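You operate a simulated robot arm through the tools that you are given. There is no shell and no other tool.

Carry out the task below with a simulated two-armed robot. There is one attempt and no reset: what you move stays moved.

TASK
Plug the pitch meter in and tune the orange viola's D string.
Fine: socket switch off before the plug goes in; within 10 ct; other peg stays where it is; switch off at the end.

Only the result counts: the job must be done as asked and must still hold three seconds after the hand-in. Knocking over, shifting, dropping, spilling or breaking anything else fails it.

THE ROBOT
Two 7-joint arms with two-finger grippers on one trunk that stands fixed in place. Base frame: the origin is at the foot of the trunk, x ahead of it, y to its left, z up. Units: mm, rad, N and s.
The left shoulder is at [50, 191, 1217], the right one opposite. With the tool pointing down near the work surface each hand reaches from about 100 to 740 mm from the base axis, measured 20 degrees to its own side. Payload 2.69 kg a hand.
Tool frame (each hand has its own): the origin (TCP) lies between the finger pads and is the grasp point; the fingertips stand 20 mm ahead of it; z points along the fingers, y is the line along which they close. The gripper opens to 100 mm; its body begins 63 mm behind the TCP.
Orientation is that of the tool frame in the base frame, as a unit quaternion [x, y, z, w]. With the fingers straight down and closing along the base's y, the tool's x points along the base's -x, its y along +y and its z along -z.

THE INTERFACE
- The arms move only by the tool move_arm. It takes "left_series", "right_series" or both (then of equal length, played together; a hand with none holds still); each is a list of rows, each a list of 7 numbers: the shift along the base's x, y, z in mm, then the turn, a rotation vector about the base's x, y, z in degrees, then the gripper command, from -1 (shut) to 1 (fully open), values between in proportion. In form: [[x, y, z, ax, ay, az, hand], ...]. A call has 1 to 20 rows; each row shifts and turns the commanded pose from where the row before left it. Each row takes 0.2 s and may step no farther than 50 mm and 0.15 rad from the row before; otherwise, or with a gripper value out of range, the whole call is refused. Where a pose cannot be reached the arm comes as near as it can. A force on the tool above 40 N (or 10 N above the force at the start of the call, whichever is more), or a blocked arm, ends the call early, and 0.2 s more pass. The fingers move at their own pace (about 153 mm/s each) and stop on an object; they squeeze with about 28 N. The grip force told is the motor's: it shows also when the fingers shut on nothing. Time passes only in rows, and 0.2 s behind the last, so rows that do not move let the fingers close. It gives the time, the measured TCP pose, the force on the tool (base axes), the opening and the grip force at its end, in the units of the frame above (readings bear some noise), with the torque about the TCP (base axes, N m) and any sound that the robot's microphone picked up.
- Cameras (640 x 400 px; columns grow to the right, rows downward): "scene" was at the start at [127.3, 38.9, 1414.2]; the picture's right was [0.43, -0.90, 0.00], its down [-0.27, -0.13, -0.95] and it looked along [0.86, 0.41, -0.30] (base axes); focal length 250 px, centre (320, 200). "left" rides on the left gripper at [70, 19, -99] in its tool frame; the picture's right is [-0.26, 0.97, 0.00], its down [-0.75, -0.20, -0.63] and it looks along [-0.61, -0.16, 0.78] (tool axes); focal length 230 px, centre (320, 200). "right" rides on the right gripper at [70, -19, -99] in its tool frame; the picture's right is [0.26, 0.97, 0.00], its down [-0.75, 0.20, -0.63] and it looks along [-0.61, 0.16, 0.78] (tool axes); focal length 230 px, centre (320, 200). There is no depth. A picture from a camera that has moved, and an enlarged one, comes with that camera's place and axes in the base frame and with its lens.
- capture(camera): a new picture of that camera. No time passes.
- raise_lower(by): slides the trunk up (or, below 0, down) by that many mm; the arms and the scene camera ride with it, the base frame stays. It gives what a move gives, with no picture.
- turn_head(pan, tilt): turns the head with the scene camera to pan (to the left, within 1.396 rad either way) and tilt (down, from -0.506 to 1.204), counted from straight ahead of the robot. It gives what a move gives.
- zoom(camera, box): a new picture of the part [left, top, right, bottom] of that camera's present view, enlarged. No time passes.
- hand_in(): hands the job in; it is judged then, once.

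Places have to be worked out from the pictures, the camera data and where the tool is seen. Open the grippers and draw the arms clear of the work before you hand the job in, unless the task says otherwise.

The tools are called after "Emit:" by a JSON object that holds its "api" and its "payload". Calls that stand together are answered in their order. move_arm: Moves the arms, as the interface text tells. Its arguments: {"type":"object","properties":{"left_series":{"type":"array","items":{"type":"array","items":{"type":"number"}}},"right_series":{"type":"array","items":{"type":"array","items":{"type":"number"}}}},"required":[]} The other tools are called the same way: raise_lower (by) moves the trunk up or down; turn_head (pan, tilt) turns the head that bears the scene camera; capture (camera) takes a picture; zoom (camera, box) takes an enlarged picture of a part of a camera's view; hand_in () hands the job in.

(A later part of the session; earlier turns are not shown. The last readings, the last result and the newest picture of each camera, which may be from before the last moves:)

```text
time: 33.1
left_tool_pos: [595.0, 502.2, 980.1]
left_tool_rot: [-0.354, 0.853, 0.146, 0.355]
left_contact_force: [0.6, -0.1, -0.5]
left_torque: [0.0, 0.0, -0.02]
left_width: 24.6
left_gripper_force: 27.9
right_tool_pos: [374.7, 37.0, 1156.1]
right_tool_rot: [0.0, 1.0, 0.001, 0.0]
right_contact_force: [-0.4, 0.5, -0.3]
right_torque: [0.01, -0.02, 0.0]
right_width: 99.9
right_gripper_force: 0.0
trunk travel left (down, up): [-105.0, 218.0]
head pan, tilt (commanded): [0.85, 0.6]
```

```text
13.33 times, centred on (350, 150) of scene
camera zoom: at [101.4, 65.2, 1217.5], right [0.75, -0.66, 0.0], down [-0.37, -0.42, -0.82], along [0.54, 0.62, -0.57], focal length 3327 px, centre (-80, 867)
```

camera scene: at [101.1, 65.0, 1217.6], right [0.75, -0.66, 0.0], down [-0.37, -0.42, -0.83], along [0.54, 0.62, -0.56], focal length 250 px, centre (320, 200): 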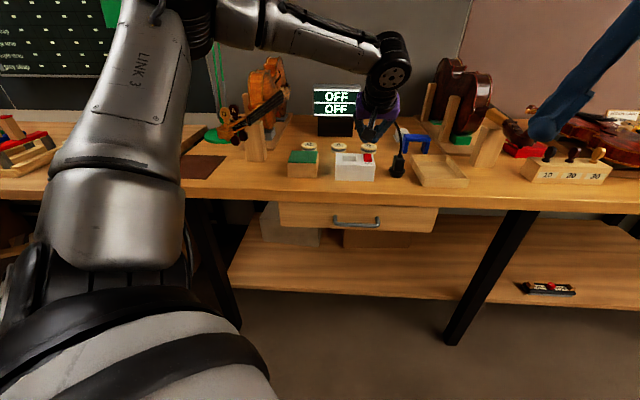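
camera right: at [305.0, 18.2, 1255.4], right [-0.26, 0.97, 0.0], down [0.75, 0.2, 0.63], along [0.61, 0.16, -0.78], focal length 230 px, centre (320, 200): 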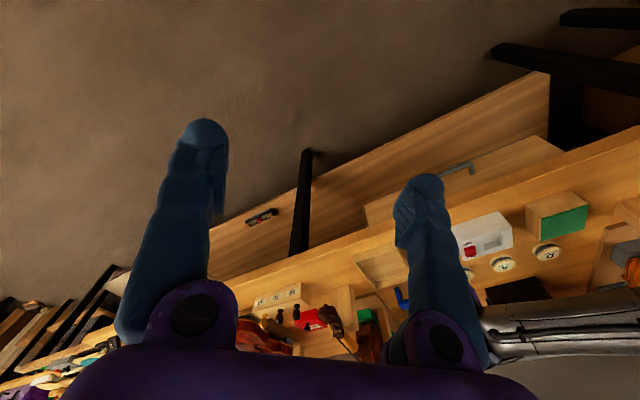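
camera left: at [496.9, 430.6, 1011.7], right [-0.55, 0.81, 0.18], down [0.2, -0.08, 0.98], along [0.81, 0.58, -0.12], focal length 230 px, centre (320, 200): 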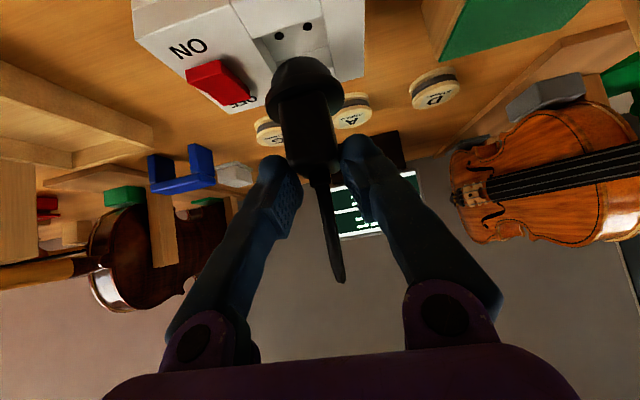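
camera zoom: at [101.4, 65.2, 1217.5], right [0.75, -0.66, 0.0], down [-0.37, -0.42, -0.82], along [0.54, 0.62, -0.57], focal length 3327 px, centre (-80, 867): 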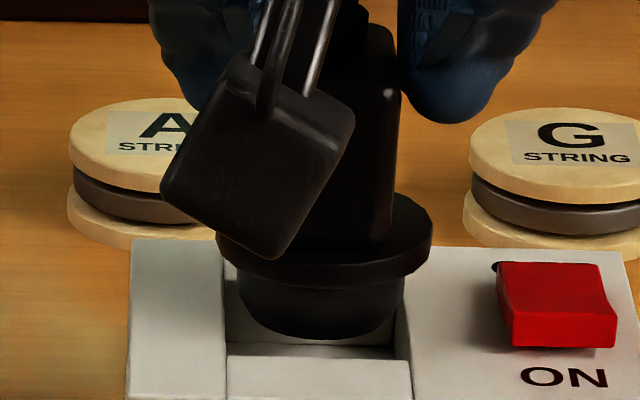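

Both views agree the plug is about 0.7 mm too far to the right and close in depth. I'll correct that and lower in 2 mm steps into the recess, watching force.

Emit:
{"api": "move_arm", "payload": {"left_series": [[-0.5, 0.5, -2, 0, 0, 0, -1], [0, 0, -2, 0, 0, 0, -1], [0, 0, -2, 0, 0, 0, -1], [0, 0, -1, 0, 0, 0, -1]]}}

Emit:
{"api": "zoom", "payload": {"camera": "left", "box": [220, 0, 380, 100]}}

Emit:
{"api": "zoom", "payload": {"camera": "scene", "box": [326, 135, 374, 165]}}

```text
time: 34.1
left_tool_pos: [595.5, 503.2, 974.0]
left_tool_rot: [-0.354, 0.853, 0.146, 0.355]
left_contact_force: [-1.7, -1.8, 3.7]
left_torque: [-0.08, 0.06, -0.01]
left_width: 24.6
left_gripper_force: 28.1
right_tool_pos: [374.2, 36.9, 1157.9]
right_tool_rot: [0.001, 1.0, 0.001, 0.001]
right_contact_force: [0.0, -0.4, -0.5]
right_torque: [0.0, -0.02, 0.02]
right_width: 99.9
right_gripper_force: 0.0
trunk travel left (down, up): [-105.0, 218.0]
head pan, tilt (commanded): [0.85, 0.6]
```

```text
4.00 times, centred on (300, 50) of left
camera zoom: at [497.1, 431.3, 993.7], right [-0.56, 0.81, 0.18], down [0.2, -0.08, 0.98], along [0.81, 0.58, -0.12], focal length 920 px, centre (400, 800)
```

zoom: 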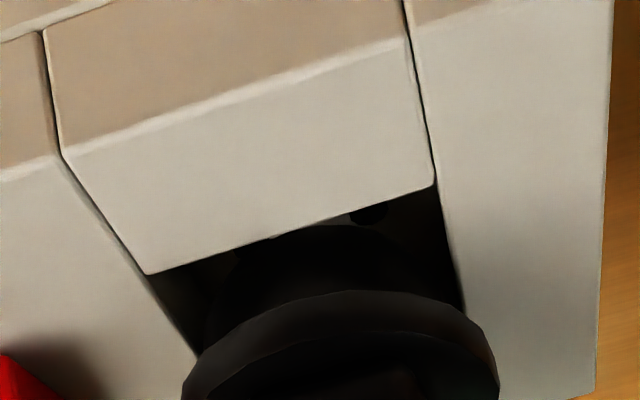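

```text
13.33 times, centred on (350, 150) of scene
camera zoom: at [100.8, 64.6, 1217.7], right [0.75, -0.66, 0.0], down [-0.37, -0.42, -0.83], along [0.54, 0.62, -0.56], focal length 3327 px, centre (-80, 867)
```

zoom: 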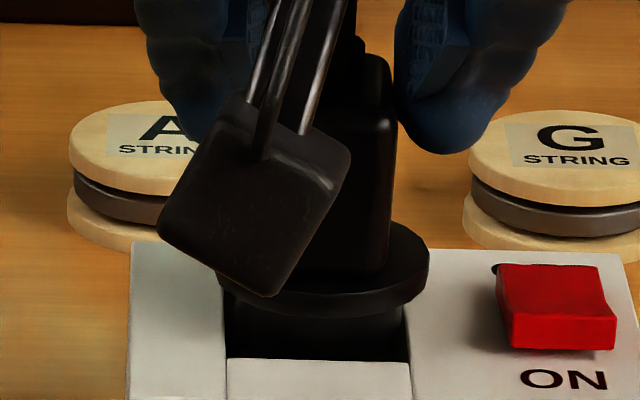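

Slight contact: force pushes the plug back toward −d (2.5 N) and up (3.7 N), so it is rubbing the rear edge. I'll shift 1.2 mm toward the front and lower another couple of mm.

Emit:
{"api": "move_arm", "payload": {"left_series": [[-0.9, -0.9, 1, 0, 0, 0, -1], [0, 0, -1, 0, 0, 0, -1], [0, 0, -1, 0, 0, 0, -1], [0, 0, -1, 0, 0, 0, -1]]}}

Emit:
{"api": "zoom", "payload": {"camera": "left", "box": [220, 0, 380, 100]}}

Emit:
{"api": "zoom", "payload": {"camera": "scene", "box": [326, 135, 374, 165]}}

```text
time: 35.1
left_tool_pos: [594.0, 503.8, 971.9]
left_tool_rot: [-0.354, 0.853, 0.146, 0.354]
left_contact_force: [-0.5, 0.4, -1.0]
left_torque: [0.02, -0.02, 0.01]
left_width: 24.9
left_gripper_force: 28.0
right_tool_pos: [375.9, 37.2, 1155.4]
right_tool_rot: [0.001, 1.0, 0.001, 0.0]
right_contact_force: [1.0, 0.0, 0.8]
right_torque: [-0.03, -0.02, 0.02]
right_width: 99.9
right_gripper_force: 0.0
trunk travel left (down, up): [-105.0, 218.0]
head pan, tilt (commanded): [0.85, 0.6]
```

```text
4.00 times, centred on (300, 50) of left
camera zoom: at [496.1, 431.1, 990.7], right [-0.56, 0.81, 0.18], down [0.2, -0.08, 0.98], along [0.81, 0.58, -0.12], focal length 920 px, centre (400, 800)
```

zoom: 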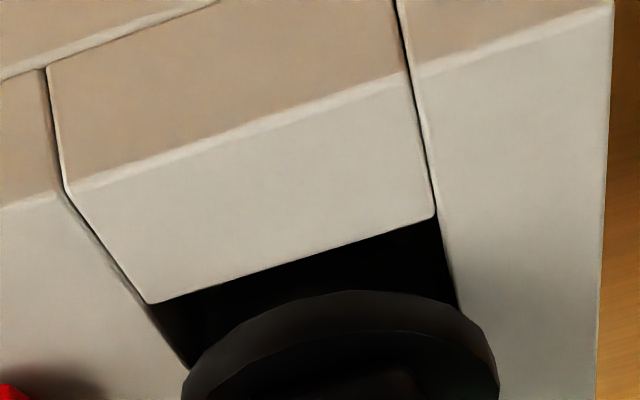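

```text
13.33 times, centred on (350, 150) of scene
camera zoom: at [101.4, 65.2, 1217.5], right [0.75, -0.66, 0.0], down [-0.37, -0.42, -0.82], along [0.54, 0.62, -0.57], focal length 3327 px, centre (-80, 867)
```

zoom: 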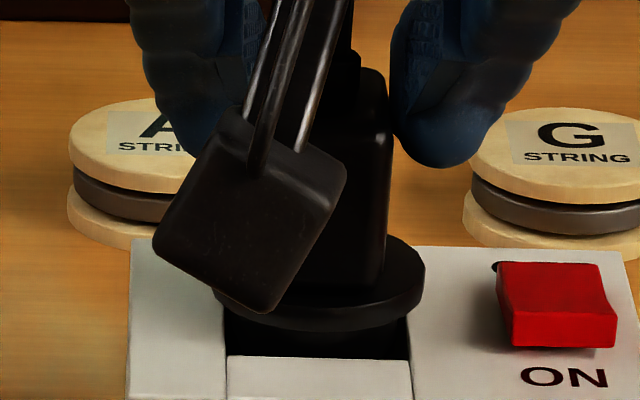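

Free again with no side force; the cylinder is inside the recess. I'll continue down 1 mm at a time to see whether the pins find the holes.

Emit:
{"api": "move_arm", "payload": {"left_series": [[0, 0, -1, 0, 0, 0, -1], [0, 0, -1, 0, 0, 0, -1], [0, 0, -1, 0, 0, 0, -1]]}}

```text
time: 35.9
left_tool_pos: [594.1, 502.1, 967.8]
left_tool_rot: [-0.354, 0.853, 0.147, 0.354]
left_contact_force: [0.2, 0.5, -1.3]
left_torque: [-0.01, 0.04, 0.02]
left_width: 24.8
left_gripper_force: 27.6
right_tool_pos: [374.8, 37.7, 1155.9]
right_tool_rot: [0.001, 1.0, 0.001, 0.001]
right_contact_force: [-0.3, -0.4, 0.2]
right_torque: [-0.01, 0.02, 0.01]
right_width: 99.9
right_gripper_force: 0.0
trunk travel left (down, up): [-105.0, 218.0]
head pan, tilt (commanded): [0.85, 0.6]
```

Still free at z = 968. I'll keep lowering in 1 mm steps.

Emit:
{"api": "move_arm", "payload": {"left_series": [[0, 0, -1, 0, 0, 0, -1], [0, 0, -1, 0, 0, 0, -1], [0, 0, -1, 0, 0, 0, -1]]}}

Emit:
{"api": "zoom", "payload": {"camera": "left", "box": [220, 0, 380, 100]}}

Emit:
{"api": "zoom", "payload": {"camera": "scene", "box": [326, 135, 374, 165]}}

```text
time: 36.7
left_tool_pos: [593.3, 502.4, 965.6]
left_tool_rot: [-0.354, 0.853, 0.146, 0.355]
left_contact_force: [-1.2, -0.8, -0.4]
left_torque: [-0.03, 0.05, -0.01]
left_width: 24.9
left_gripper_force: 28.4
right_tool_pos: [374.5, 36.6, 1156.9]
right_tool_rot: [0.0, 1.0, 0.001, 0.002]
right_contact_force: [-0.3, -0.1, -0.7]
right_torque: [0.0, 0.0, 0.0]
right_width: 100.0
right_gripper_force: 0.0
trunk travel left (down, up): [-105.0, 218.0]
head pan, tilt (commanded): [0.85, 0.6]
```

```text
4.00 times, centred on (300, 50) of left
camera zoom: at [496.1, 430.7, 985.0], right [-0.55, 0.81, 0.18], down [0.2, -0.08, 0.98], along [0.81, 0.58, -0.12], focal length 920 px, centre (400, 800)
```

zoom: 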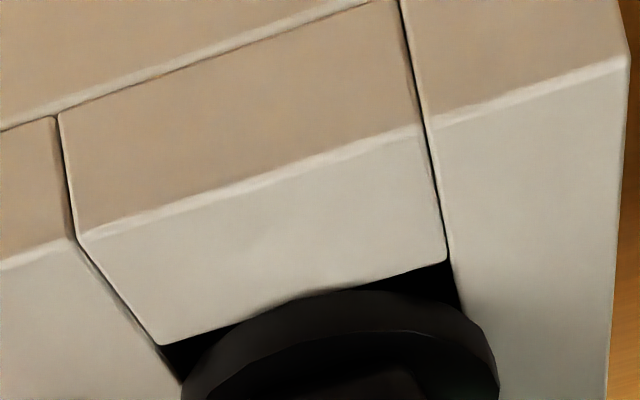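

```text
13.33 times, centred on (350, 150) of scene
camera zoom: at [101.3, 65.1, 1217.5], right [0.75, -0.66, 0.0], down [-0.37, -0.42, -0.83], along [0.54, 0.62, -0.56], focal length 3327 px, centre (-80, 867)
```

zoom: 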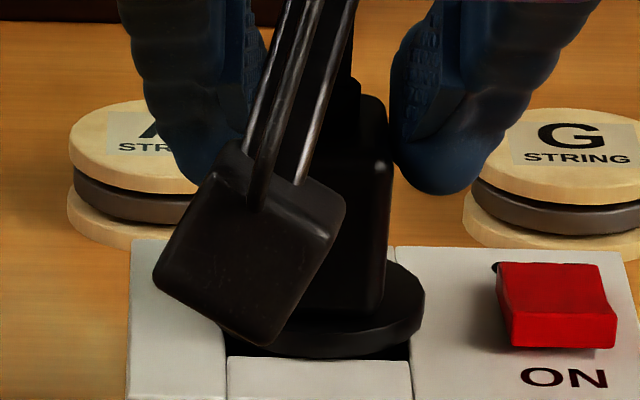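

The plug keeps going in freely; the rim is a few mm above the box top. I'll continue until it seats.

Emit:
{"api": "move_arm", "payload": {"left_series": [[0, 0, -1, 0, 0, 0, -1], [0, 0, -1, 0, 0, 0, -1], [0, 0, -1, 0, 0, 0, -1], [0, 0, -1, 0, 0, 0, -1]]}}

Emit:
{"api": "zoom", "payload": {"camera": "left", "box": [220, 0, 380, 100]}}

Emit:
{"api": "zoom", "payload": {"camera": "scene", "box": [326, 135, 374, 165]}}

```text
time: 37.7
left_tool_pos: [594.2, 501.8, 964.8]
left_tool_rot: [-0.354, 0.851, 0.146, 0.358]
left_contact_force: [2.4, 4.4, 18.2]
left_torque: [-0.2, 0.18, 0.05]
left_width: 24.5
left_gripper_force: 28.3
right_tool_pos: [373.8, 36.8, 1156.9]
right_tool_rot: [0.001, 1.0, 0.0, 0.001]
right_contact_force: [0.8, 0.3, 0.9]
right_torque: [0.02, 0.01, 0.0]
right_width: 100.1
right_gripper_force: 0.1
trunk travel left (down, up): [-105.0, 218.0]
head pan, tilt (commanded): [0.85, 0.6]
```

```text
4.00 times, centred on (300, 50) of left
camera zoom: at [495.9, 430.5, 984.0], right [-0.56, 0.81, 0.18], down [0.19, -0.08, 0.98], along [0.81, 0.58, -0.11], focal length 920 px, centre (400, 800)
```

zoom: 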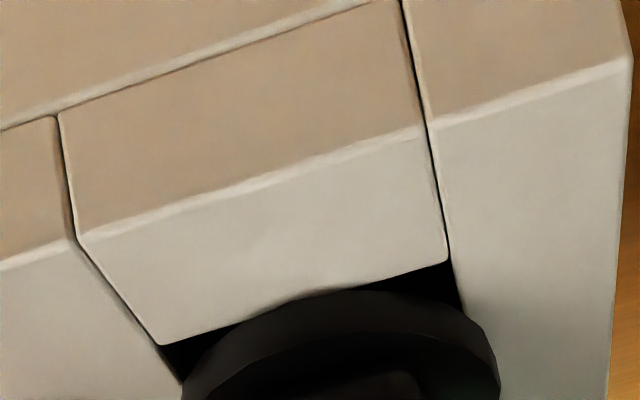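

```text
13.33 times, centred on (350, 150) of scene
camera zoom: at [99.9, 64.2, 1218.0], right [0.75, -0.66, 0.0], down [-0.37, -0.42, -0.83], along [0.55, 0.62, -0.56], focal length 3327 px, centre (-80, 867)
```

zoom: 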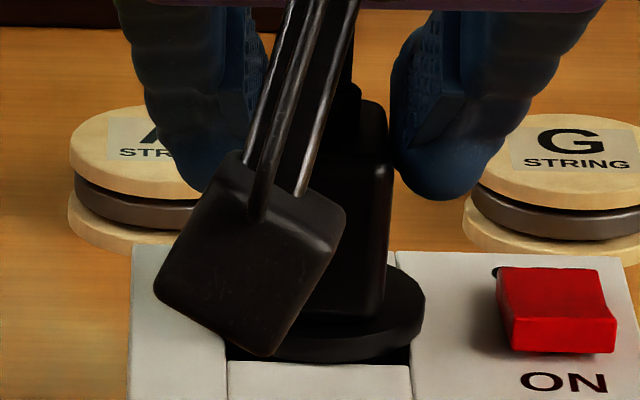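

Contact with 18 N at TCP z = 965; rim looks about 2 mm above the box top. I'll press 1–2 mm further to see if it seats.

Emit:
{"api": "move_arm", "payload": {"left_series": [[0, 0, -1, 0, 0, 0, -1], [0, 0, -1, 0, 0, 0, -1]]}}

Emit:
{"api": "zoom", "payload": {"camera": "left", "box": [220, 0, 380, 100]}}

Emit:
{"api": "zoom", "payload": {"camera": "scene", "box": [326, 135, 374, 165]}}

```text
time: 38.3
left_tool_pos: [592.2, 500.7, 963.5]
left_tool_rot: [-0.353, 0.851, 0.147, 0.359]
left_contact_force: [5.1, 6.2, 24.6]
left_torque: [0.26, -0.21, -0.01]
left_width: 25.0
left_gripper_force: 27.8
right_tool_pos: [372.5, 35.4, 1157.7]
right_tool_rot: [0.0, 1.0, 0.001, 0.002]
right_contact_force: [0.0, -0.4, -0.1]
right_torque: [0.04, 0.01, -0.03]
right_width: 100.1
right_gripper_force: 0.1
trunk travel left (down, up): [-105.0, 218.0]
head pan, tilt (commanded): [0.85, 0.6]
```

```text
4.00 times, centred on (300, 50) of left
camera zoom: at [495.5, 430.2, 982.4], right [-0.56, 0.81, 0.18], down [0.19, -0.08, 0.98], along [0.81, 0.58, -0.11], focal length 920 px, centre (400, 800)
```

zoom: 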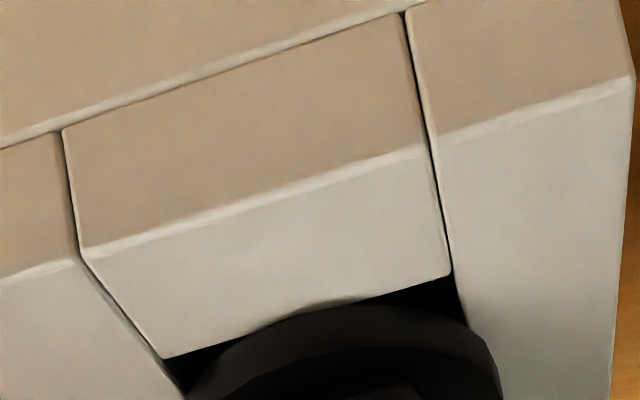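

```text
13.33 times, centred on (350, 150) of scene
camera zoom: at [99.5, 63.8, 1218.0], right [0.75, -0.66, 0.0], down [-0.37, -0.42, -0.83], along [0.55, 0.62, -0.56], focal length 3327 px, centre (-80, 867)
```

zoom: 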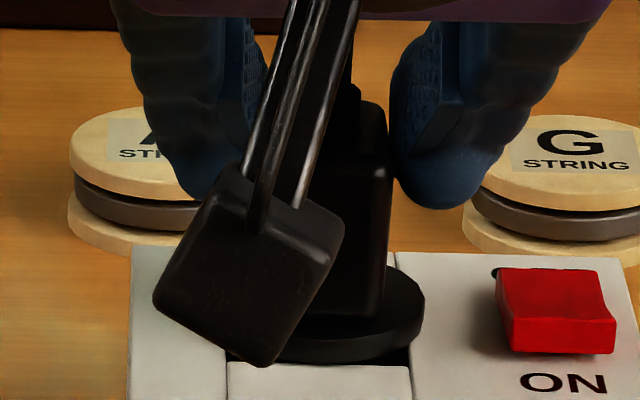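

The plug isn't going deeper and the fingers begin to slide on it, so it's at a stop. I'll relieve the pressure, open slightly to let it settle, and inspect.

Emit:
{"api": "move_arm", "payload": {"left_series": [[0, 0, 2.5, 0, 0, 0, -1], [0, 0, 0, 0, 0, 0, -0.4], [0, 0, 0, 0, 0, 0, -0.2], [0, 0, 0, 0, 0, 0, -0.1]]}}

Emit:
{"api": "zoom", "payload": {"camera": "left", "box": [220, 0, 380, 100]}}

Emit:
{"api": "zoom", "payload": {"camera": "scene", "box": [326, 130, 374, 160]}}

```text
time: 39.3
left_tool_pos: [593.6, 503.3, 962.3]
left_tool_rot: [-0.354, 0.853, 0.146, 0.354]
left_contact_force: [-0.8, 0.4, -0.1]
left_torque: [0.03, 0.0, -0.01]
left_width: 44.6
left_gripper_force: 0.1
right_tool_pos: [374.9, 37.1, 1155.6]
right_tool_rot: [0.001, 1.0, 0.001, 0.001]
right_contact_force: [-1.0, -0.4, 0.5]
right_torque: [-0.01, -0.01, 0.0]
right_width: 100.1
right_gripper_force: 0.0
trunk travel left (down, up): [-105.0, 218.0]
head pan, tilt (commanded): [0.85, 0.6]
```

```text
4.00 times, centred on (300, 50) of left
camera zoom: at [495.4, 430.7, 981.9], right [-0.56, 0.81, 0.18], down [0.2, -0.08, 0.98], along [0.81, 0.58, -0.12], focal length 920 px, centre (400, 800)
```

zoom: 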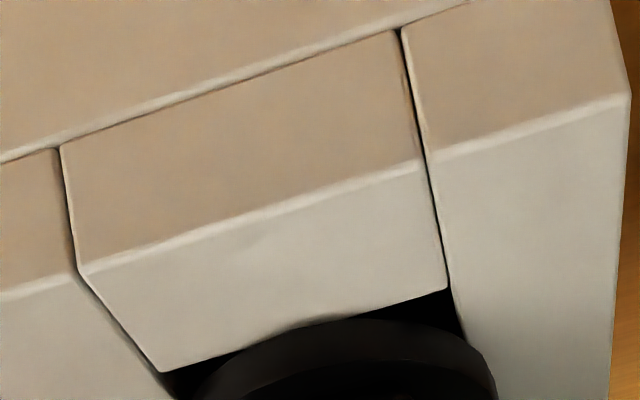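

```text
13.33 times, centred on (350, 145) of scene
camera zoom: at [101.2, 65.0, 1217.5], right [0.75, -0.66, 0.0], down [-0.37, -0.42, -0.83], along [0.54, 0.62, -0.56], focal length 3327 px, centre (-80, 933)
```

zoom: 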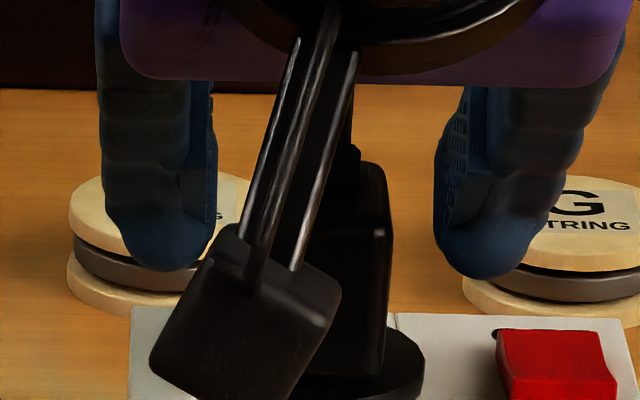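

Released; the plug stands upright. I'll back off along the tool axis and inspect how it's seated.

Emit:
{"api": "move_arm", "payload": {"left_series": [[-6, -6, 9, 0, 0, 0, 0], [-8, -8, 11, 0, 0, 0, 0], [-8, -8, 11, 0, 0, 0, 0], [-8, -8, 11, 0, 0, 0, 0], [-8, -8, 11, 0, 0, 0, 0]]}}

Emit:
{"api": "capture", "payload": {"camera": "left"}}

Emit:
{"api": "zoom", "payload": {"camera": "left", "box": [240, 10, 368, 90]}}

Emit:
{"api": "zoom", "payload": {"camera": "scene", "box": [310, 115, 406, 175]}}

```text
time: 40.5
left_tool_pos: [556.0, 463.1, 1015.0]
left_tool_rot: [-0.353, 0.853, 0.146, 0.354]
left_contact_force: [0.6, 0.7, 0.1]
left_torque: [0.01, 0.0, -0.04]
left_width: 49.9
left_gripper_force: 0.2
right_tool_pos: [375.1, 37.5, 1157.3]
right_tool_rot: [0.0, 1.0, 0.001, 0.001]
right_contact_force: [0.1, 0.0, 0.2]
right_torque: [-0.01, 0.01, -0.01]
right_width: 100.0
right_gripper_force: 0.1
trunk travel left (down, up): [-105.0, 218.0]
head pan, tilt (commanded): [0.85, 0.6]
```

```text
taken
camera left: at [458.8, 391.6, 1034.5], right [-0.56, 0.81, 0.18], down [0.2, -0.08, 0.98], along [0.81, 0.58, -0.12], focal length 230 px, centre (320, 200)
```

left: 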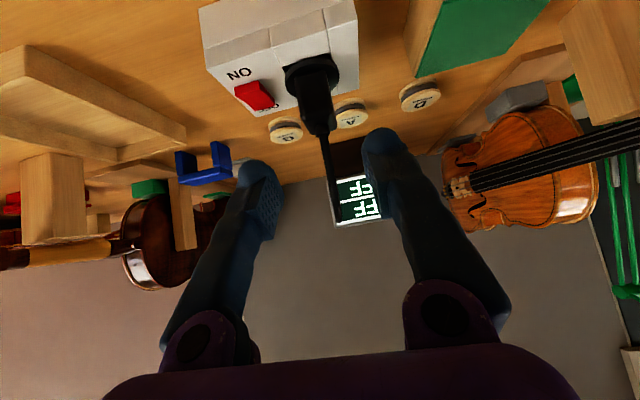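

```text
5.00 times, centred on (304, 50) of left
camera zoom: at [458.8, 391.6, 1034.5], right [-0.56, 0.81, 0.18], down [0.2, -0.08, 0.98], along [0.81, 0.58, -0.12], focal length 1150 px, centre (400, 950)
```

zoom: 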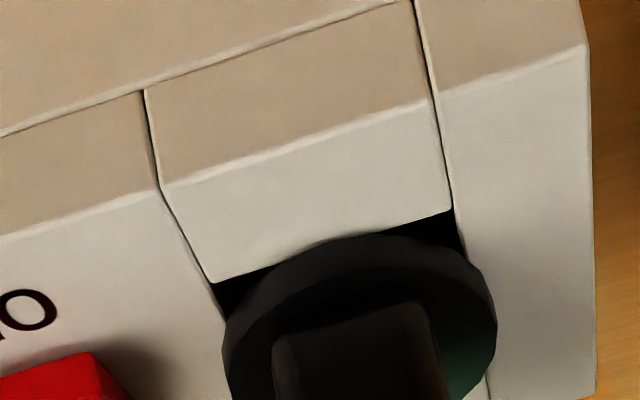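

```text
6.67 times, centred on (358, 145) of scene
camera zoom: at [101.2, 64.9, 1217.6], right [0.75, -0.66, 0.0], down [-0.37, -0.42, -0.83], along [0.54, 0.62, -0.56], focal length 1664 px, centre (67, 567)
```

zoom: 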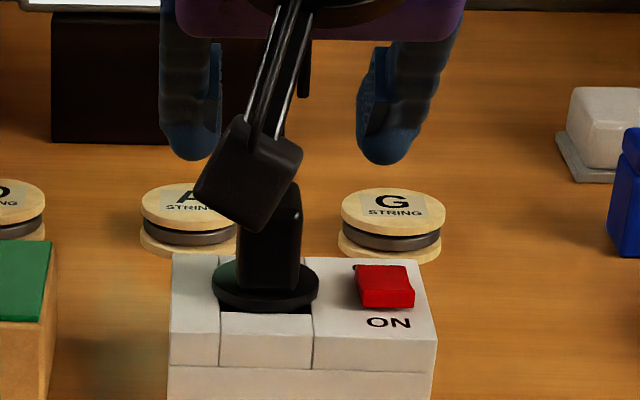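

The plug stands upright in the socket with its rim down at the box-top level. Now I'll close the fingers and go above the rocker's raised ON end (TCP ≈ (631, 453)) staying clear of the plug.

Emit:
{"api": "move_arm", "payload": {"left_series": [[20, -15, 0, 0, 0, 0, -1], [20, -10, -5, 0, 0, 0, -1], [17, 5, -15, 0, 0, 0, -1], [18, 10, -15, 0, 0, 0, -1], [0, 0, -15, 0, 0, 0, -1]]}}

Emit:
{"api": "capture", "payload": {"camera": "left"}}

Emit:
{"api": "zoom", "payload": {"camera": "scene", "box": [310, 115, 406, 175]}}

```text
time: 41.7
left_tool_pos: [629.5, 454.2, 965.0]
left_tool_rot: [-0.354, 0.853, 0.147, 0.355]
left_contact_force: [0.4, 0.4, 0.0]
left_torque: [0.01, 0.01, 0.02]
left_width: 0.0
left_gripper_force: 27.6
right_tool_pos: [374.8, 36.6, 1156.3]
right_tool_rot: [0.0, 1.0, 0.001, 0.001]
right_contact_force: [-0.4, -1.2, -1.0]
right_torque: [0.02, -0.02, -0.01]
right_width: 99.9
right_gripper_force: 0.0
trunk travel left (down, up): [-105.0, 218.0]
head pan, tilt (commanded): [0.85, 0.6]
```

```text
taken
camera left: at [532.7, 383.0, 984.8], right [-0.56, 0.81, 0.18], down [0.2, -0.08, 0.98], along [0.81, 0.58, -0.12], focal length 230 px, centre (320, 200)
```

left: 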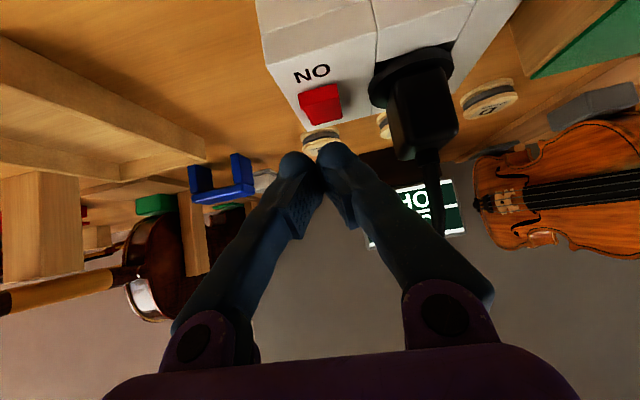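

```text
6.67 times, centred on (358, 145) of scene
camera zoom: at [101.4, 65.1, 1217.5], right [0.75, -0.66, 0.0], down [-0.37, -0.42, -0.83], along [0.54, 0.62, -0.56], focal length 1664 px, centre (67, 567)
```

zoom: 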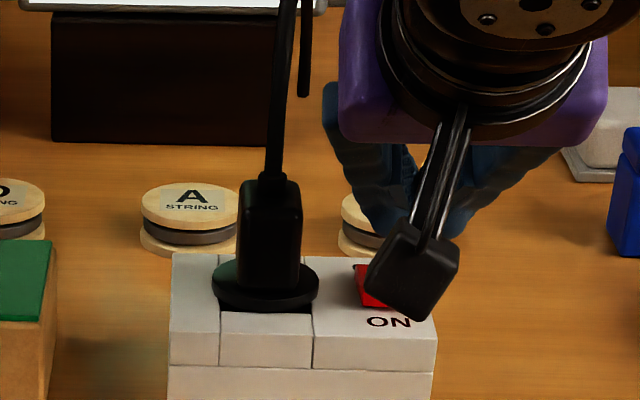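

The plug is now in plain view; a quick zoom to check that the rim rests on the box all round.

Emit:
{"api": "zoom", "payload": {"camera": "left", "box": [360, 20, 488, 100]}}

Emit:
{"api": "zoom", "payload": {"camera": "scene", "box": [330, 138, 378, 168]}}

```text
5.00 times, centred on (424, 60) of left
camera zoom: at [532.7, 383.0, 984.8], right [-0.56, 0.81, 0.18], down [0.2, -0.08, 0.98], along [0.81, 0.58, -0.12], focal length 1150 px, centre (-200, 900)
```

zoom: 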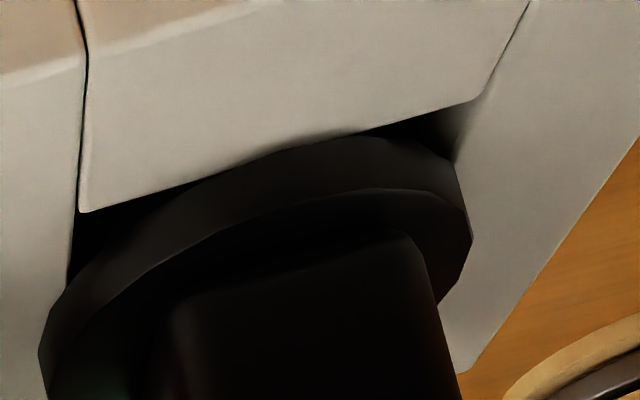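

```text
13.33 times, centred on (354, 153) of scene
camera zoom: at [101.4, 65.1, 1217.5], right [0.75, -0.66, 0.0], down [-0.37, -0.42, -0.83], along [0.54, 0.62, -0.56], focal length 3327 px, centre (-133, 827)
```

zoom: 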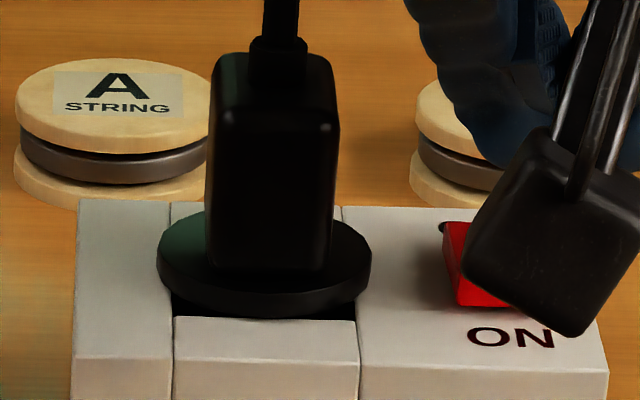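

The rim is centred on the recess and at the seated height. Now I'll press the ON end: descend over it in small steps.

Emit:
{"api": "move_arm", "payload": {"left_series": [[1.2, -0.8, -8, 0, 0, 0, -1], [0, 0, -8, 0, 0, 0, -1], [0, 0, -5, 0, 0, 0, -1], [0, 0, -3, 0, 0, 0, -1], [0, 0, -3, 0, 0, 0, -1]]}}

Emit:
{"api": "capture", "payload": {"camera": "left"}}

Emit:
{"api": "capture", "payload": {"camera": "scene"}}

```text
time: 42.9
left_tool_pos: [632.9, 452.5, 938.2]
left_tool_rot: [-0.353, 0.853, 0.145, 0.355]
left_contact_force: [-0.1, 0.3, 0.1]
left_torque: [-0.02, 0.02, -0.01]
left_width: 0.0
left_gripper_force: 28.2
right_tool_pos: [375.4, 36.9, 1154.5]
right_tool_rot: [0.001, 1.0, 0.001, 0.001]
right_contact_force: [-0.7, 0.8, 0.3]
right_torque: [-0.01, -0.01, -0.01]
right_width: 100.0
right_gripper_force: 0.0
trunk travel left (down, up): [-105.0, 218.0]
head pan, tilt (commanded): [0.85, 0.6]
```

```text
taken
camera left: at [534.1, 381.9, 957.7], right [-0.56, 0.81, 0.18], down [0.2, -0.08, 0.98], along [0.81, 0.58, -0.12], focal length 230 px, centre (320, 200)
```

left: 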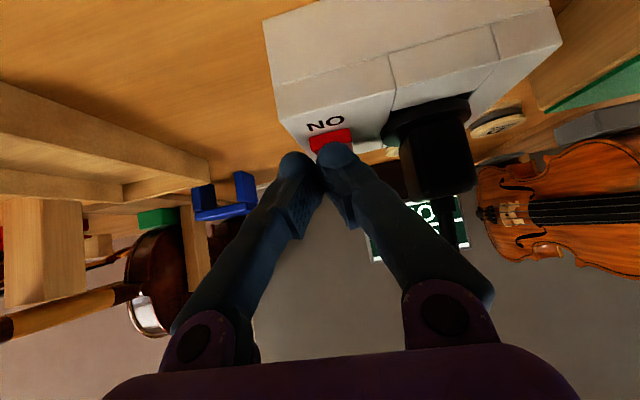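

```text
taken
camera scene: at [101.1, 65.0, 1217.6], right [0.75, -0.66, 0.0], down [-0.37, -0.42, -0.83], along [0.54, 0.62, -0.56], focal length 250 px, centre (320, 200)
```

scene: 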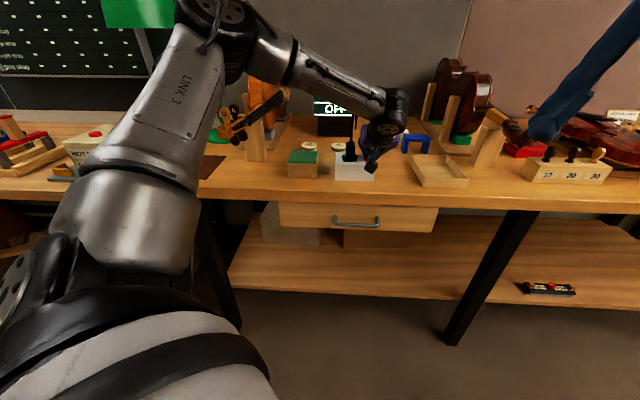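

No contact yet at z = 938. I'll go a few mm lower in small steps.

Emit:
{"api": "move_arm", "payload": {"left_series": [[0, 0, -1.5, 0, 0, 0, -1], [0, 0, -1.5, 0, 0, 0, -1], [0, 0, -1.5, 0, 0, 0, -1]]}}

Emit:
{"api": "zoom", "payload": {"camera": "left", "box": [270, 90, 398, 170]}}

Emit:
{"api": "zoom", "payload": {"camera": "scene", "box": [290, 85, 418, 165]}}

```text
time: 43.7
left_tool_pos: [631.6, 452.6, 935.8]
left_tool_rot: [-0.354, 0.852, 0.146, 0.357]
left_contact_force: [0.9, 3.2, 11.9]
left_torque: [0.13, 0.03, 0.03]
left_width: 0.1
left_gripper_force: 27.8
right_tool_pos: [374.0, 36.3, 1156.7]
right_tool_rot: [0.001, 1.0, 0.001, 0.0]
right_contact_force: [-0.4, -0.1, -0.2]
right_torque: [-0.02, 0.0, 0.0]
right_width: 100.0
right_gripper_force: 0.1
trunk travel left (down, up): [-105.0, 218.0]
head pan, tilt (commanded): [0.85, 0.6]
```

```text
5.00 times, centred on (334, 130) of left
camera zoom: at [534.2, 382.0, 955.2], right [-0.56, 0.81, 0.18], down [0.2, -0.08, 0.98], along [0.81, 0.58, -0.11], focal length 1150 px, centre (250, 550)
```

zoom: 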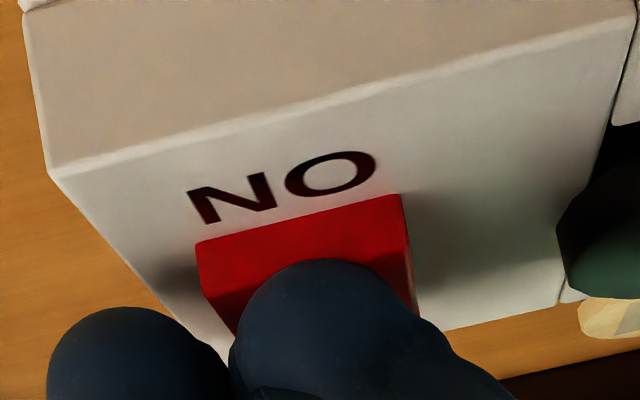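

```text
5.00 times, centred on (354, 125) of scene
camera zoom: at [100.3, 64.5, 1217.9], right [0.75, -0.66, 0.0], down [-0.37, -0.42, -0.83], along [0.55, 0.62, -0.56], focal length 1248 px, centre (150, 575)
```

zoom: 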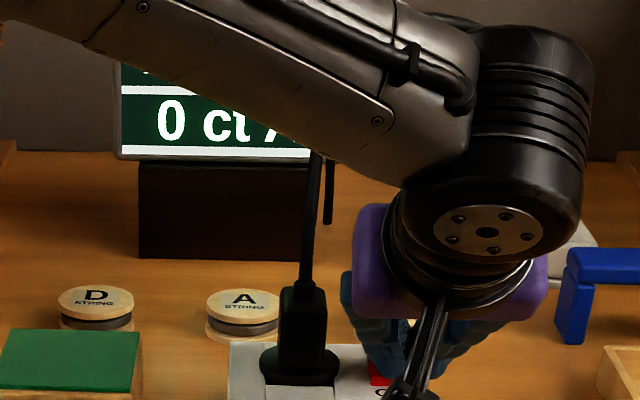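

The meter came alive ("… 0 ct A"). I'll lift off, retreat, and read the display in full.

Emit:
{"api": "move_arm", "payload": {"left_series": [[0, 0, 8, 0, 0, 0, -1], [-8, -8, 15, 0, 0, 0, -1], [-15, -15, 20, 0, 0, 0, -1], [-25, -15, 20, 0, 0, 0, -1], [-30, -20, 15, 0, 0, 0, -1], [-30, -20, 10, 0, 0, 0, -1]]}}

Emit:
{"api": "capture", "payload": {"camera": "scene"}}

Emit:
{"api": "zoom", "payload": {"camera": "scene", "box": [290, 85, 418, 165]}}

```text
time: 45.1
left_tool_pos: [521.0, 375.4, 1021.7]
left_tool_rot: [-0.355, 0.853, 0.146, 0.354]
left_contact_force: [-0.2, 0.2, 0.9]
left_torque: [-0.03, 0.02, 0.0]
left_width: 0.0
left_gripper_force: 28.1
right_tool_pos: [374.4, 37.1, 1157.0]
right_tool_rot: [0.001, 1.0, 0.001, 0.001]
right_contact_force: [0.4, -0.6, -0.5]
right_torque: [0.03, 0.01, -0.01]
right_width: 99.8
right_gripper_force: 0.1
trunk travel left (down, up): [-105.0, 218.0]
head pan, tilt (commanded): [0.85, 0.6]
```

```text
taken
camera scene: at [101.0, 64.8, 1217.6], right [0.75, -0.66, 0.0], down [-0.37, -0.42, -0.83], along [0.54, 0.62, -0.56], focal length 250 px, centre (320, 200)
```

scene: 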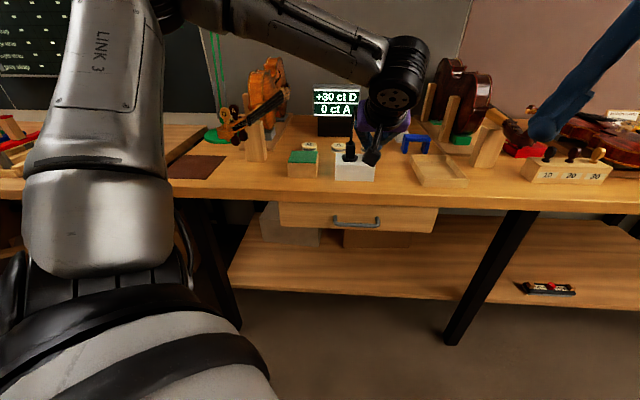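

```text
5.00 times, centred on (354, 125) of scene
camera zoom: at [101.0, 64.8, 1217.6], right [0.75, -0.66, 0.0], down [-0.37, -0.42, -0.83], along [0.54, 0.62, -0.56], focal length 1248 px, centre (150, 575)
```

zoom: 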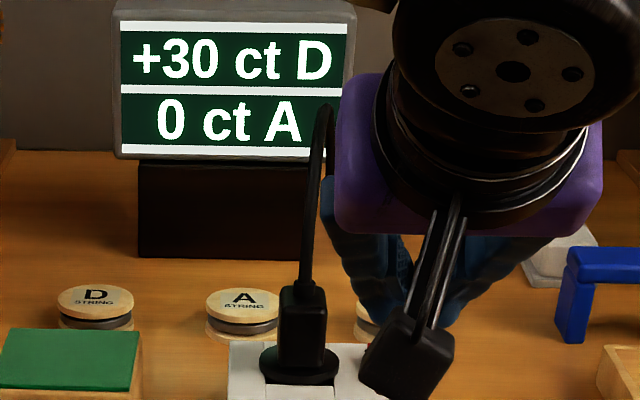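

The meter reads D +30 ct, A 0 ct: so D must come down about 30 ct. Now I'll find the D peg precisely: zoom on the scroll from this lower viewpoint to triangulate against the earlier one.

Emit:
{"api": "zoom", "payload": {"camera": "scene", "box": [200, 95, 296, 155]}}

Emit:
{"api": "zoom", "payload": {"camera": "scene", "box": [214, 100, 262, 130]}}

```text
6.67 times, centred on (248, 125) of scene
camera zoom: at [101.0, 64.8, 1217.6], right [0.75, -0.66, 0.0], down [-0.37, -0.42, -0.83], along [0.54, 0.62, -0.56], focal length 1664 px, centre (800, 700)
```

zoom: 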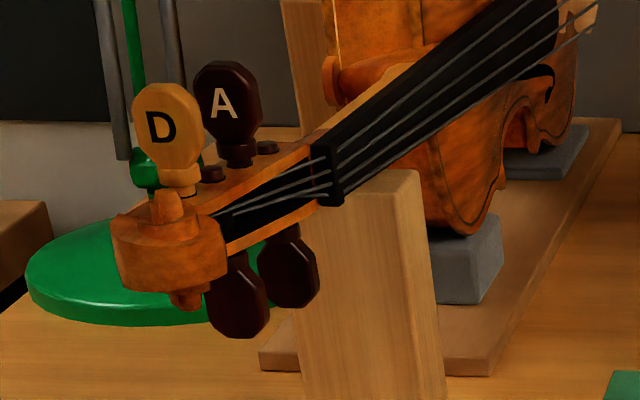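

```text
13.33 times, centred on (238, 115) of scene
camera zoom: at [101.0, 64.8, 1217.6], right [0.75, -0.66, 0.0], down [-0.37, -0.42, -0.83], along [0.54, 0.62, -0.56], focal length 3327 px, centre (1413, 1333)
```

zoom: 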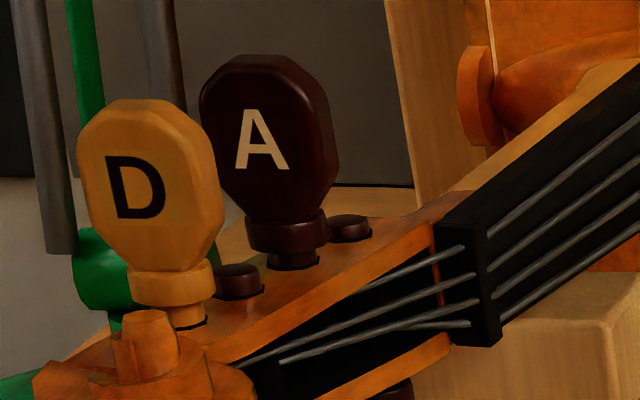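

Triangulation puts the D peg's paddle near (343, 702, 1041), standing upright with a vertical axis, about 27 mm wide and 34 mm tall, with A's peg ~30 mm behind it. I'll raise the trunk back up (hand rides up, free of everything) before going there.

Emit:
{"api": "raise_lower", "payload": {"by": 170}}

Emit:
{"api": "capture", "payload": {"camera": "scene"}}

```text
time: 47.0
left_tool_pos: [522.9, 374.9, 1191.4]
left_tool_rot: [-0.354, 0.853, 0.147, 0.354]
left_contact_force: [0.5, -0.3, -0.2]
left_torque: [-0.01, -0.04, -0.01]
left_width: 0.0
left_gripper_force: 27.6
right_tool_pos: [375.5, 37.6, 1326.9]
right_tool_rot: [0.001, 1.0, 0.001, 0.0]
right_contact_force: [-0.6, -0.1, -0.5]
right_torque: [0.02, 0.01, 0.0]
right_width: 99.8
right_gripper_force: 0.0
trunk travel left (down, up): [-275.0, 48.0]
head pan, tilt (commanded): [0.85, 0.6]
```

```text
taken
camera scene: at [101.5, 65.2, 1387.4], right [0.75, -0.66, 0.0], down [-0.37, -0.42, -0.82], along [0.54, 0.62, -0.57], focal length 250 px, centre (320, 200)
```

scene: 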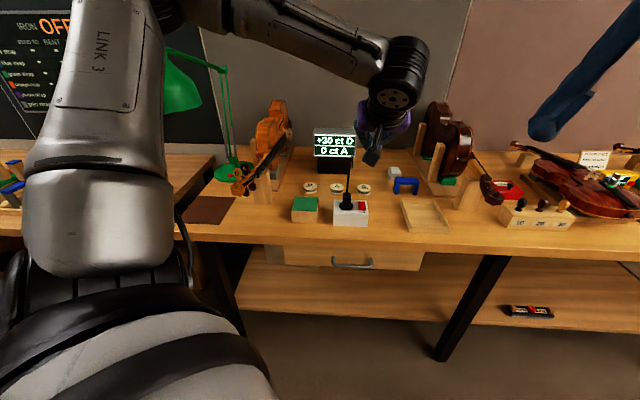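

Now I'll un-tilt the tool to straight down while swinging the left hand over toward the scroll at a safe height.

Emit:
{"api": "move_arm", "payload": {"left_series": [[-26, 28, 3, -3.54, 3.54, 0, -1], [-26, 28, 3, -3.54, 3.54, 0, -1], [-26, 28, 3, -3.54, 3.54, 0, -1], [-26, 28, 3, -3.54, 3.54, 0, -1], [-26, 28, 3, -3.54, 3.54, 0, 0], [-26, 28, 3, -3.54, 3.54, 0, 0], [-26, 28, 3, -3.54, 3.54, 0, 0.5], [-26, 28, 3, -3.54, 3.54, 0, 0.5], [-26, 28, 3, -3.54, 3.54, 0, 0.5]]}}

Emit:
{"api": "capture", "payload": {"camera": "left"}}

Emit:
{"api": "capture", "payload": {"camera": "scene"}}

```text
time: 49.0
left_tool_pos: [287.7, 626.9, 1216.9]
left_tool_rot: [-0.382, 0.924, -0.001, -0.001]
left_contact_force: [-0.9, -0.5, 0.8]
left_torque: [-0.05, -0.02, 0.01]
left_width: 75.2
left_gripper_force: 0.0
right_tool_pos: [374.1, 37.7, 1326.9]
right_tool_rot: [0.001, 1.0, 0.0, 0.001]
right_contact_force: [0.4, -0.7, -0.4]
right_torque: [-0.02, 0.01, 0.01]
right_width: 100.1
right_gripper_force: 0.0
trunk travel left (down, up): [-275.0, 48.0]
head pan, tilt (commanded): [0.85, 0.6]
```

```text
taken
camera left: at [225.4, 591.0, 1314.8], right [-0.5, 0.87, 0.0], down [0.67, 0.39, 0.63], along [0.55, 0.31, -0.78], focal length 230 px, centre (320, 200)
```

left: 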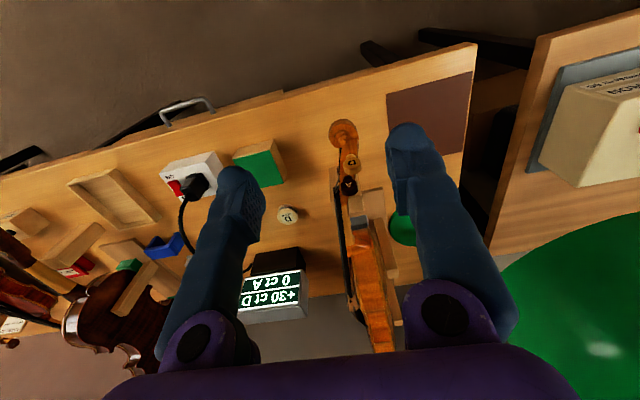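

```text
taken
camera scene: at [101.0, 65.6, 1387.5], right [0.75, -0.66, 0.0], down [-0.37, -0.42, -0.82], along [0.54, 0.62, -0.57], focal length 250 px, centre (320, 200)
```

scene: 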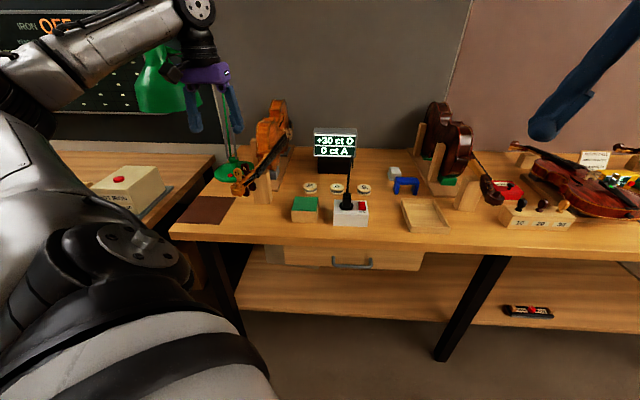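

The scroll and both peg heads are visible from above now; lamp is well away. I'll zoom in on the pegs.

Emit:
{"api": "zoom", "payload": {"camera": "left", "box": [304, 110, 400, 170]}}

Emit:
{"api": "zoom", "payload": {"camera": "left", "box": [304, 150, 400, 210]}}

```text
6.67 times, centred on (352, 140) of left
camera zoom: at [225.4, 591.0, 1314.8], right [-0.5, 0.87, 0.0], down [0.67, 0.39, 0.63], along [0.55, 0.31, -0.78], focal length 1534 px, centre (107, 600)
```

zoom: 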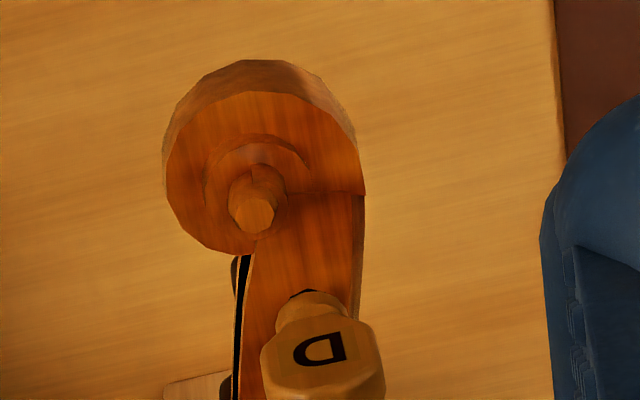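

```text
6.67 times, centred on (352, 180) of left
camera zoom: at [225.4, 591.0, 1314.8], right [-0.5, 0.87, 0.0], down [0.67, 0.39, 0.63], along [0.55, 0.31, -0.78], focal length 1534 px, centre (107, 333)
```

zoom: 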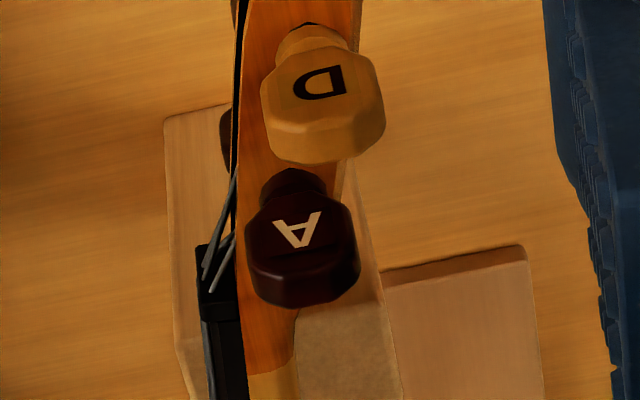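

D head ≈ (348.5, 715.5, 1033), A head ≈ (382, 734.5), about 39 mm apart along the neck; D's paddle width runs roughly along azimuth 155°. I'll yaw 20° more and hover over D, staying well above, to centre on it.

Emit:
{"api": "move_arm", "payload": {"left_series": [[15, 22, -18, 0, 0, 6.7, 0.2], [15, 22, -18, 0, 0, 6.7, 0.2], [15, 22, -18, 0, 0, 6.6, 0.2], [15.8, 22.6, -18, 0, 0, 0, 0.2]]}}

Emit:
{"api": "capture", "payload": {"camera": "left"}}

Emit:
{"api": "zoom", "payload": {"camera": "left", "box": [240, 90, 400, 190]}}

Emit:
{"api": "zoom", "payload": {"camera": "scene", "box": [190, 130, 286, 190]}}

```text
time: 50.0
left_tool_pos: [347.2, 715.9, 1145.3]
left_tool_rot: [-0.538, 0.843, 0.0, 0.001]
left_contact_force: [0.0, 0.5, 1.3]
left_torque: [0.03, 0.01, -0.01]
left_width: 60.3
left_gripper_force: 0.0
right_tool_pos: [374.6, 37.0, 1326.9]
right_tool_rot: [0.001, 1.0, 0.001, 0.001]
right_contact_force: [-1.0, -0.3, 0.5]
right_torque: [0.03, 0.0, 0.02]
right_width: 99.9
right_gripper_force: 0.1
trunk travel left (down, up): [-275.0, 48.0]
head pan, tilt (commanded): [0.85, 0.6]
```

```text
taken
camera left: at [300.9, 661.0, 1243.5], right [-0.77, 0.64, 0.0], down [0.5, 0.6, 0.63], along [0.4, 0.48, -0.78], focal length 230 px, centre (320, 200)
```

left: 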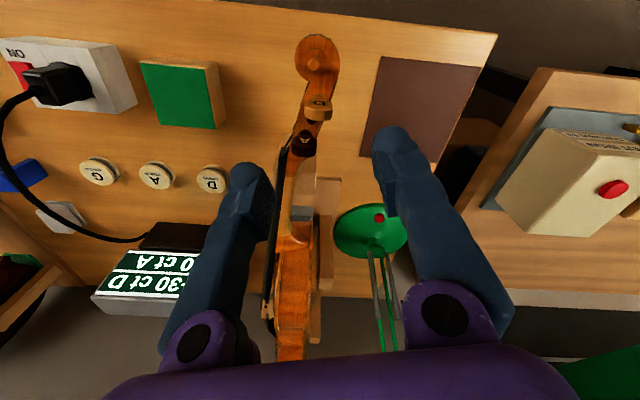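

```text
4.00 times, centred on (320, 140) of left
camera zoom: at [300.9, 661.0, 1243.5], right [-0.77, 0.64, 0.0], down [0.5, 0.6, 0.63], along [0.4, 0.48, -0.78], focal length 920 px, centre (320, 440)
```

zoom: 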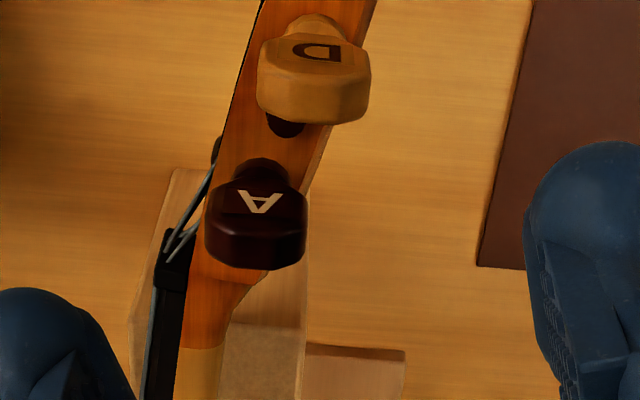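

```text
6.67 times, centred on (238, 160) of scene
camera zoom: at [101.1, 64.5, 1387.5], right [0.75, -0.66, 0.0], down [-0.37, -0.42, -0.83], along [0.54, 0.62, -0.56], focal length 1664 px, centre (867, 467)
```

zoom: 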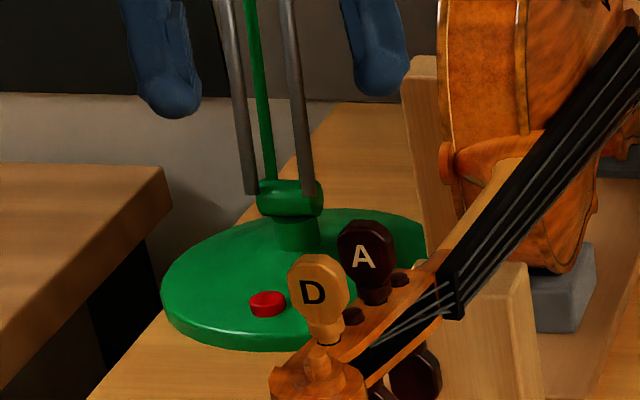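

Good alignment already. I'll zoom tightly on D's head to measure its centre and orientation.

Emit:
{"api": "zoom", "payload": {"camera": "left", "box": [296, 90, 344, 120]}}

Emit:
{"api": "zoom", "payload": {"camera": "left", "box": [280, 110, 344, 150]}}

```text
13.33 times, centred on (320, 105) of left
camera zoom: at [300.9, 661.0, 1243.5], right [-0.77, 0.64, 0.0], down [0.5, 0.6, 0.63], along [0.4, 0.48, -0.78], focal length 3068 px, centre (320, 1467)
```

zoom: 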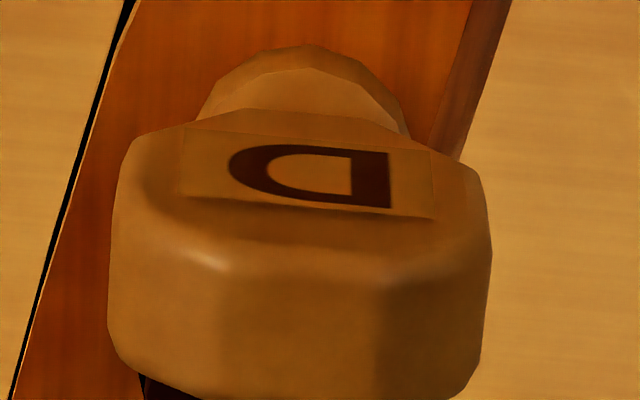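

```text
10.00 times, centred on (312, 130) of left
camera zoom: at [300.9, 661.0, 1243.5], right [-0.77, 0.64, 0.0], down [0.5, 0.6, 0.63], along [0.4, 0.48, -0.78], focal length 2301 px, centre (400, 900)
```

zoom: 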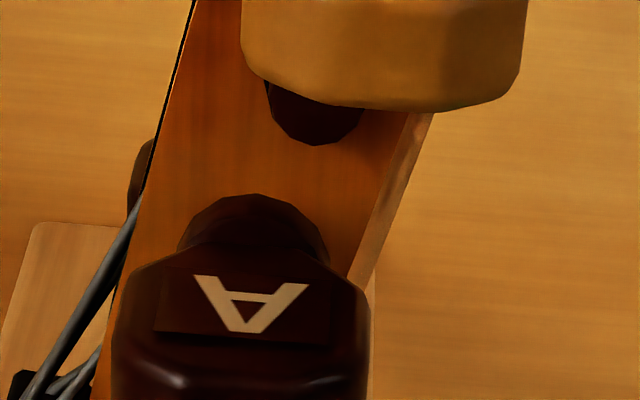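

D's paddle width actually runs along azimuth ~135° (i.e., the table-edge direction), so the right yaw is 45° again; head centre refined to about (343.5, 711.5). I'll yaw back and hover lower, then re-measure.

Emit:
{"api": "move_arm", "payload": {"left_series": [[-1.3, -1.5, -8, 0, 0, -6.7, 0.2], [-1.3, -1.5, -8, 0, 0, -6.7, 0.2], [-1.3, -1.5, -8, 0, 0, -6.6, 0.2], [0, 0, -6, 0, 0, 0, 0.2]]}}

Emit:
{"api": "capture", "payload": {"camera": "left"}}

Emit:
{"api": "zoom", "payload": {"camera": "left", "box": [272, 90, 368, 150]}}

```text
time: 51.0
left_tool_pos: [346.3, 711.7, 1114.6]
left_tool_rot: [-0.383, 0.924, 0.0, 0.001]
left_contact_force: [-0.1, 0.0, 0.4]
left_torque: [0.0, 0.02, 0.0]
left_width: 60.1
left_gripper_force: 0.0
right_tool_pos: [375.5, 36.9, 1326.5]
right_tool_rot: [0.001, 1.0, 0.001, 0.0]
right_contact_force: [-0.4, -0.2, -0.4]
right_torque: [-0.01, 0.01, -0.04]
right_width: 99.8
right_gripper_force: 0.0
trunk travel left (down, up): [-275.0, 48.0]
head pan, tilt (commanded): [0.85, 0.6]
```

```text
taken
camera left: at [283.3, 675.8, 1214.4], right [-0.5, 0.87, 0.0], down [0.67, 0.39, 0.63], along [0.55, 0.32, -0.78], focal length 230 px, centre (320, 200)
```

left: 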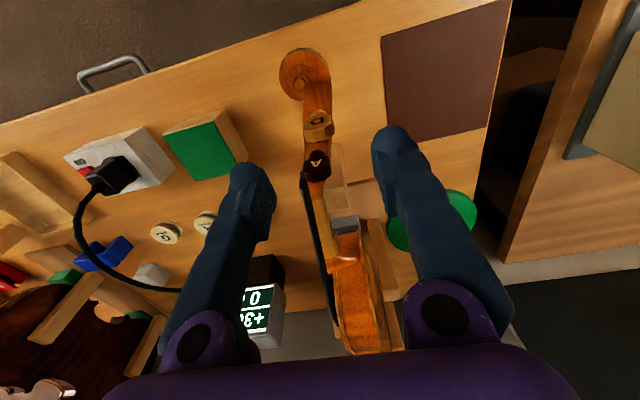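

```text
6.67 times, centred on (320, 120) of left
camera zoom: at [283.3, 675.8, 1214.4], right [-0.5, 0.87, 0.0], down [0.67, 0.39, 0.63], along [0.55, 0.32, -0.78], focal length 1534 px, centre (320, 733)
```

zoom: 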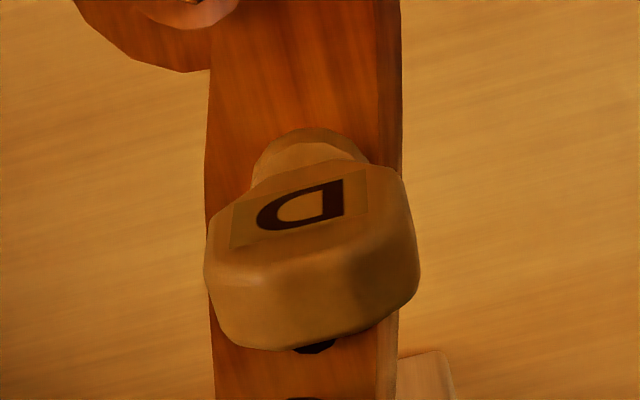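

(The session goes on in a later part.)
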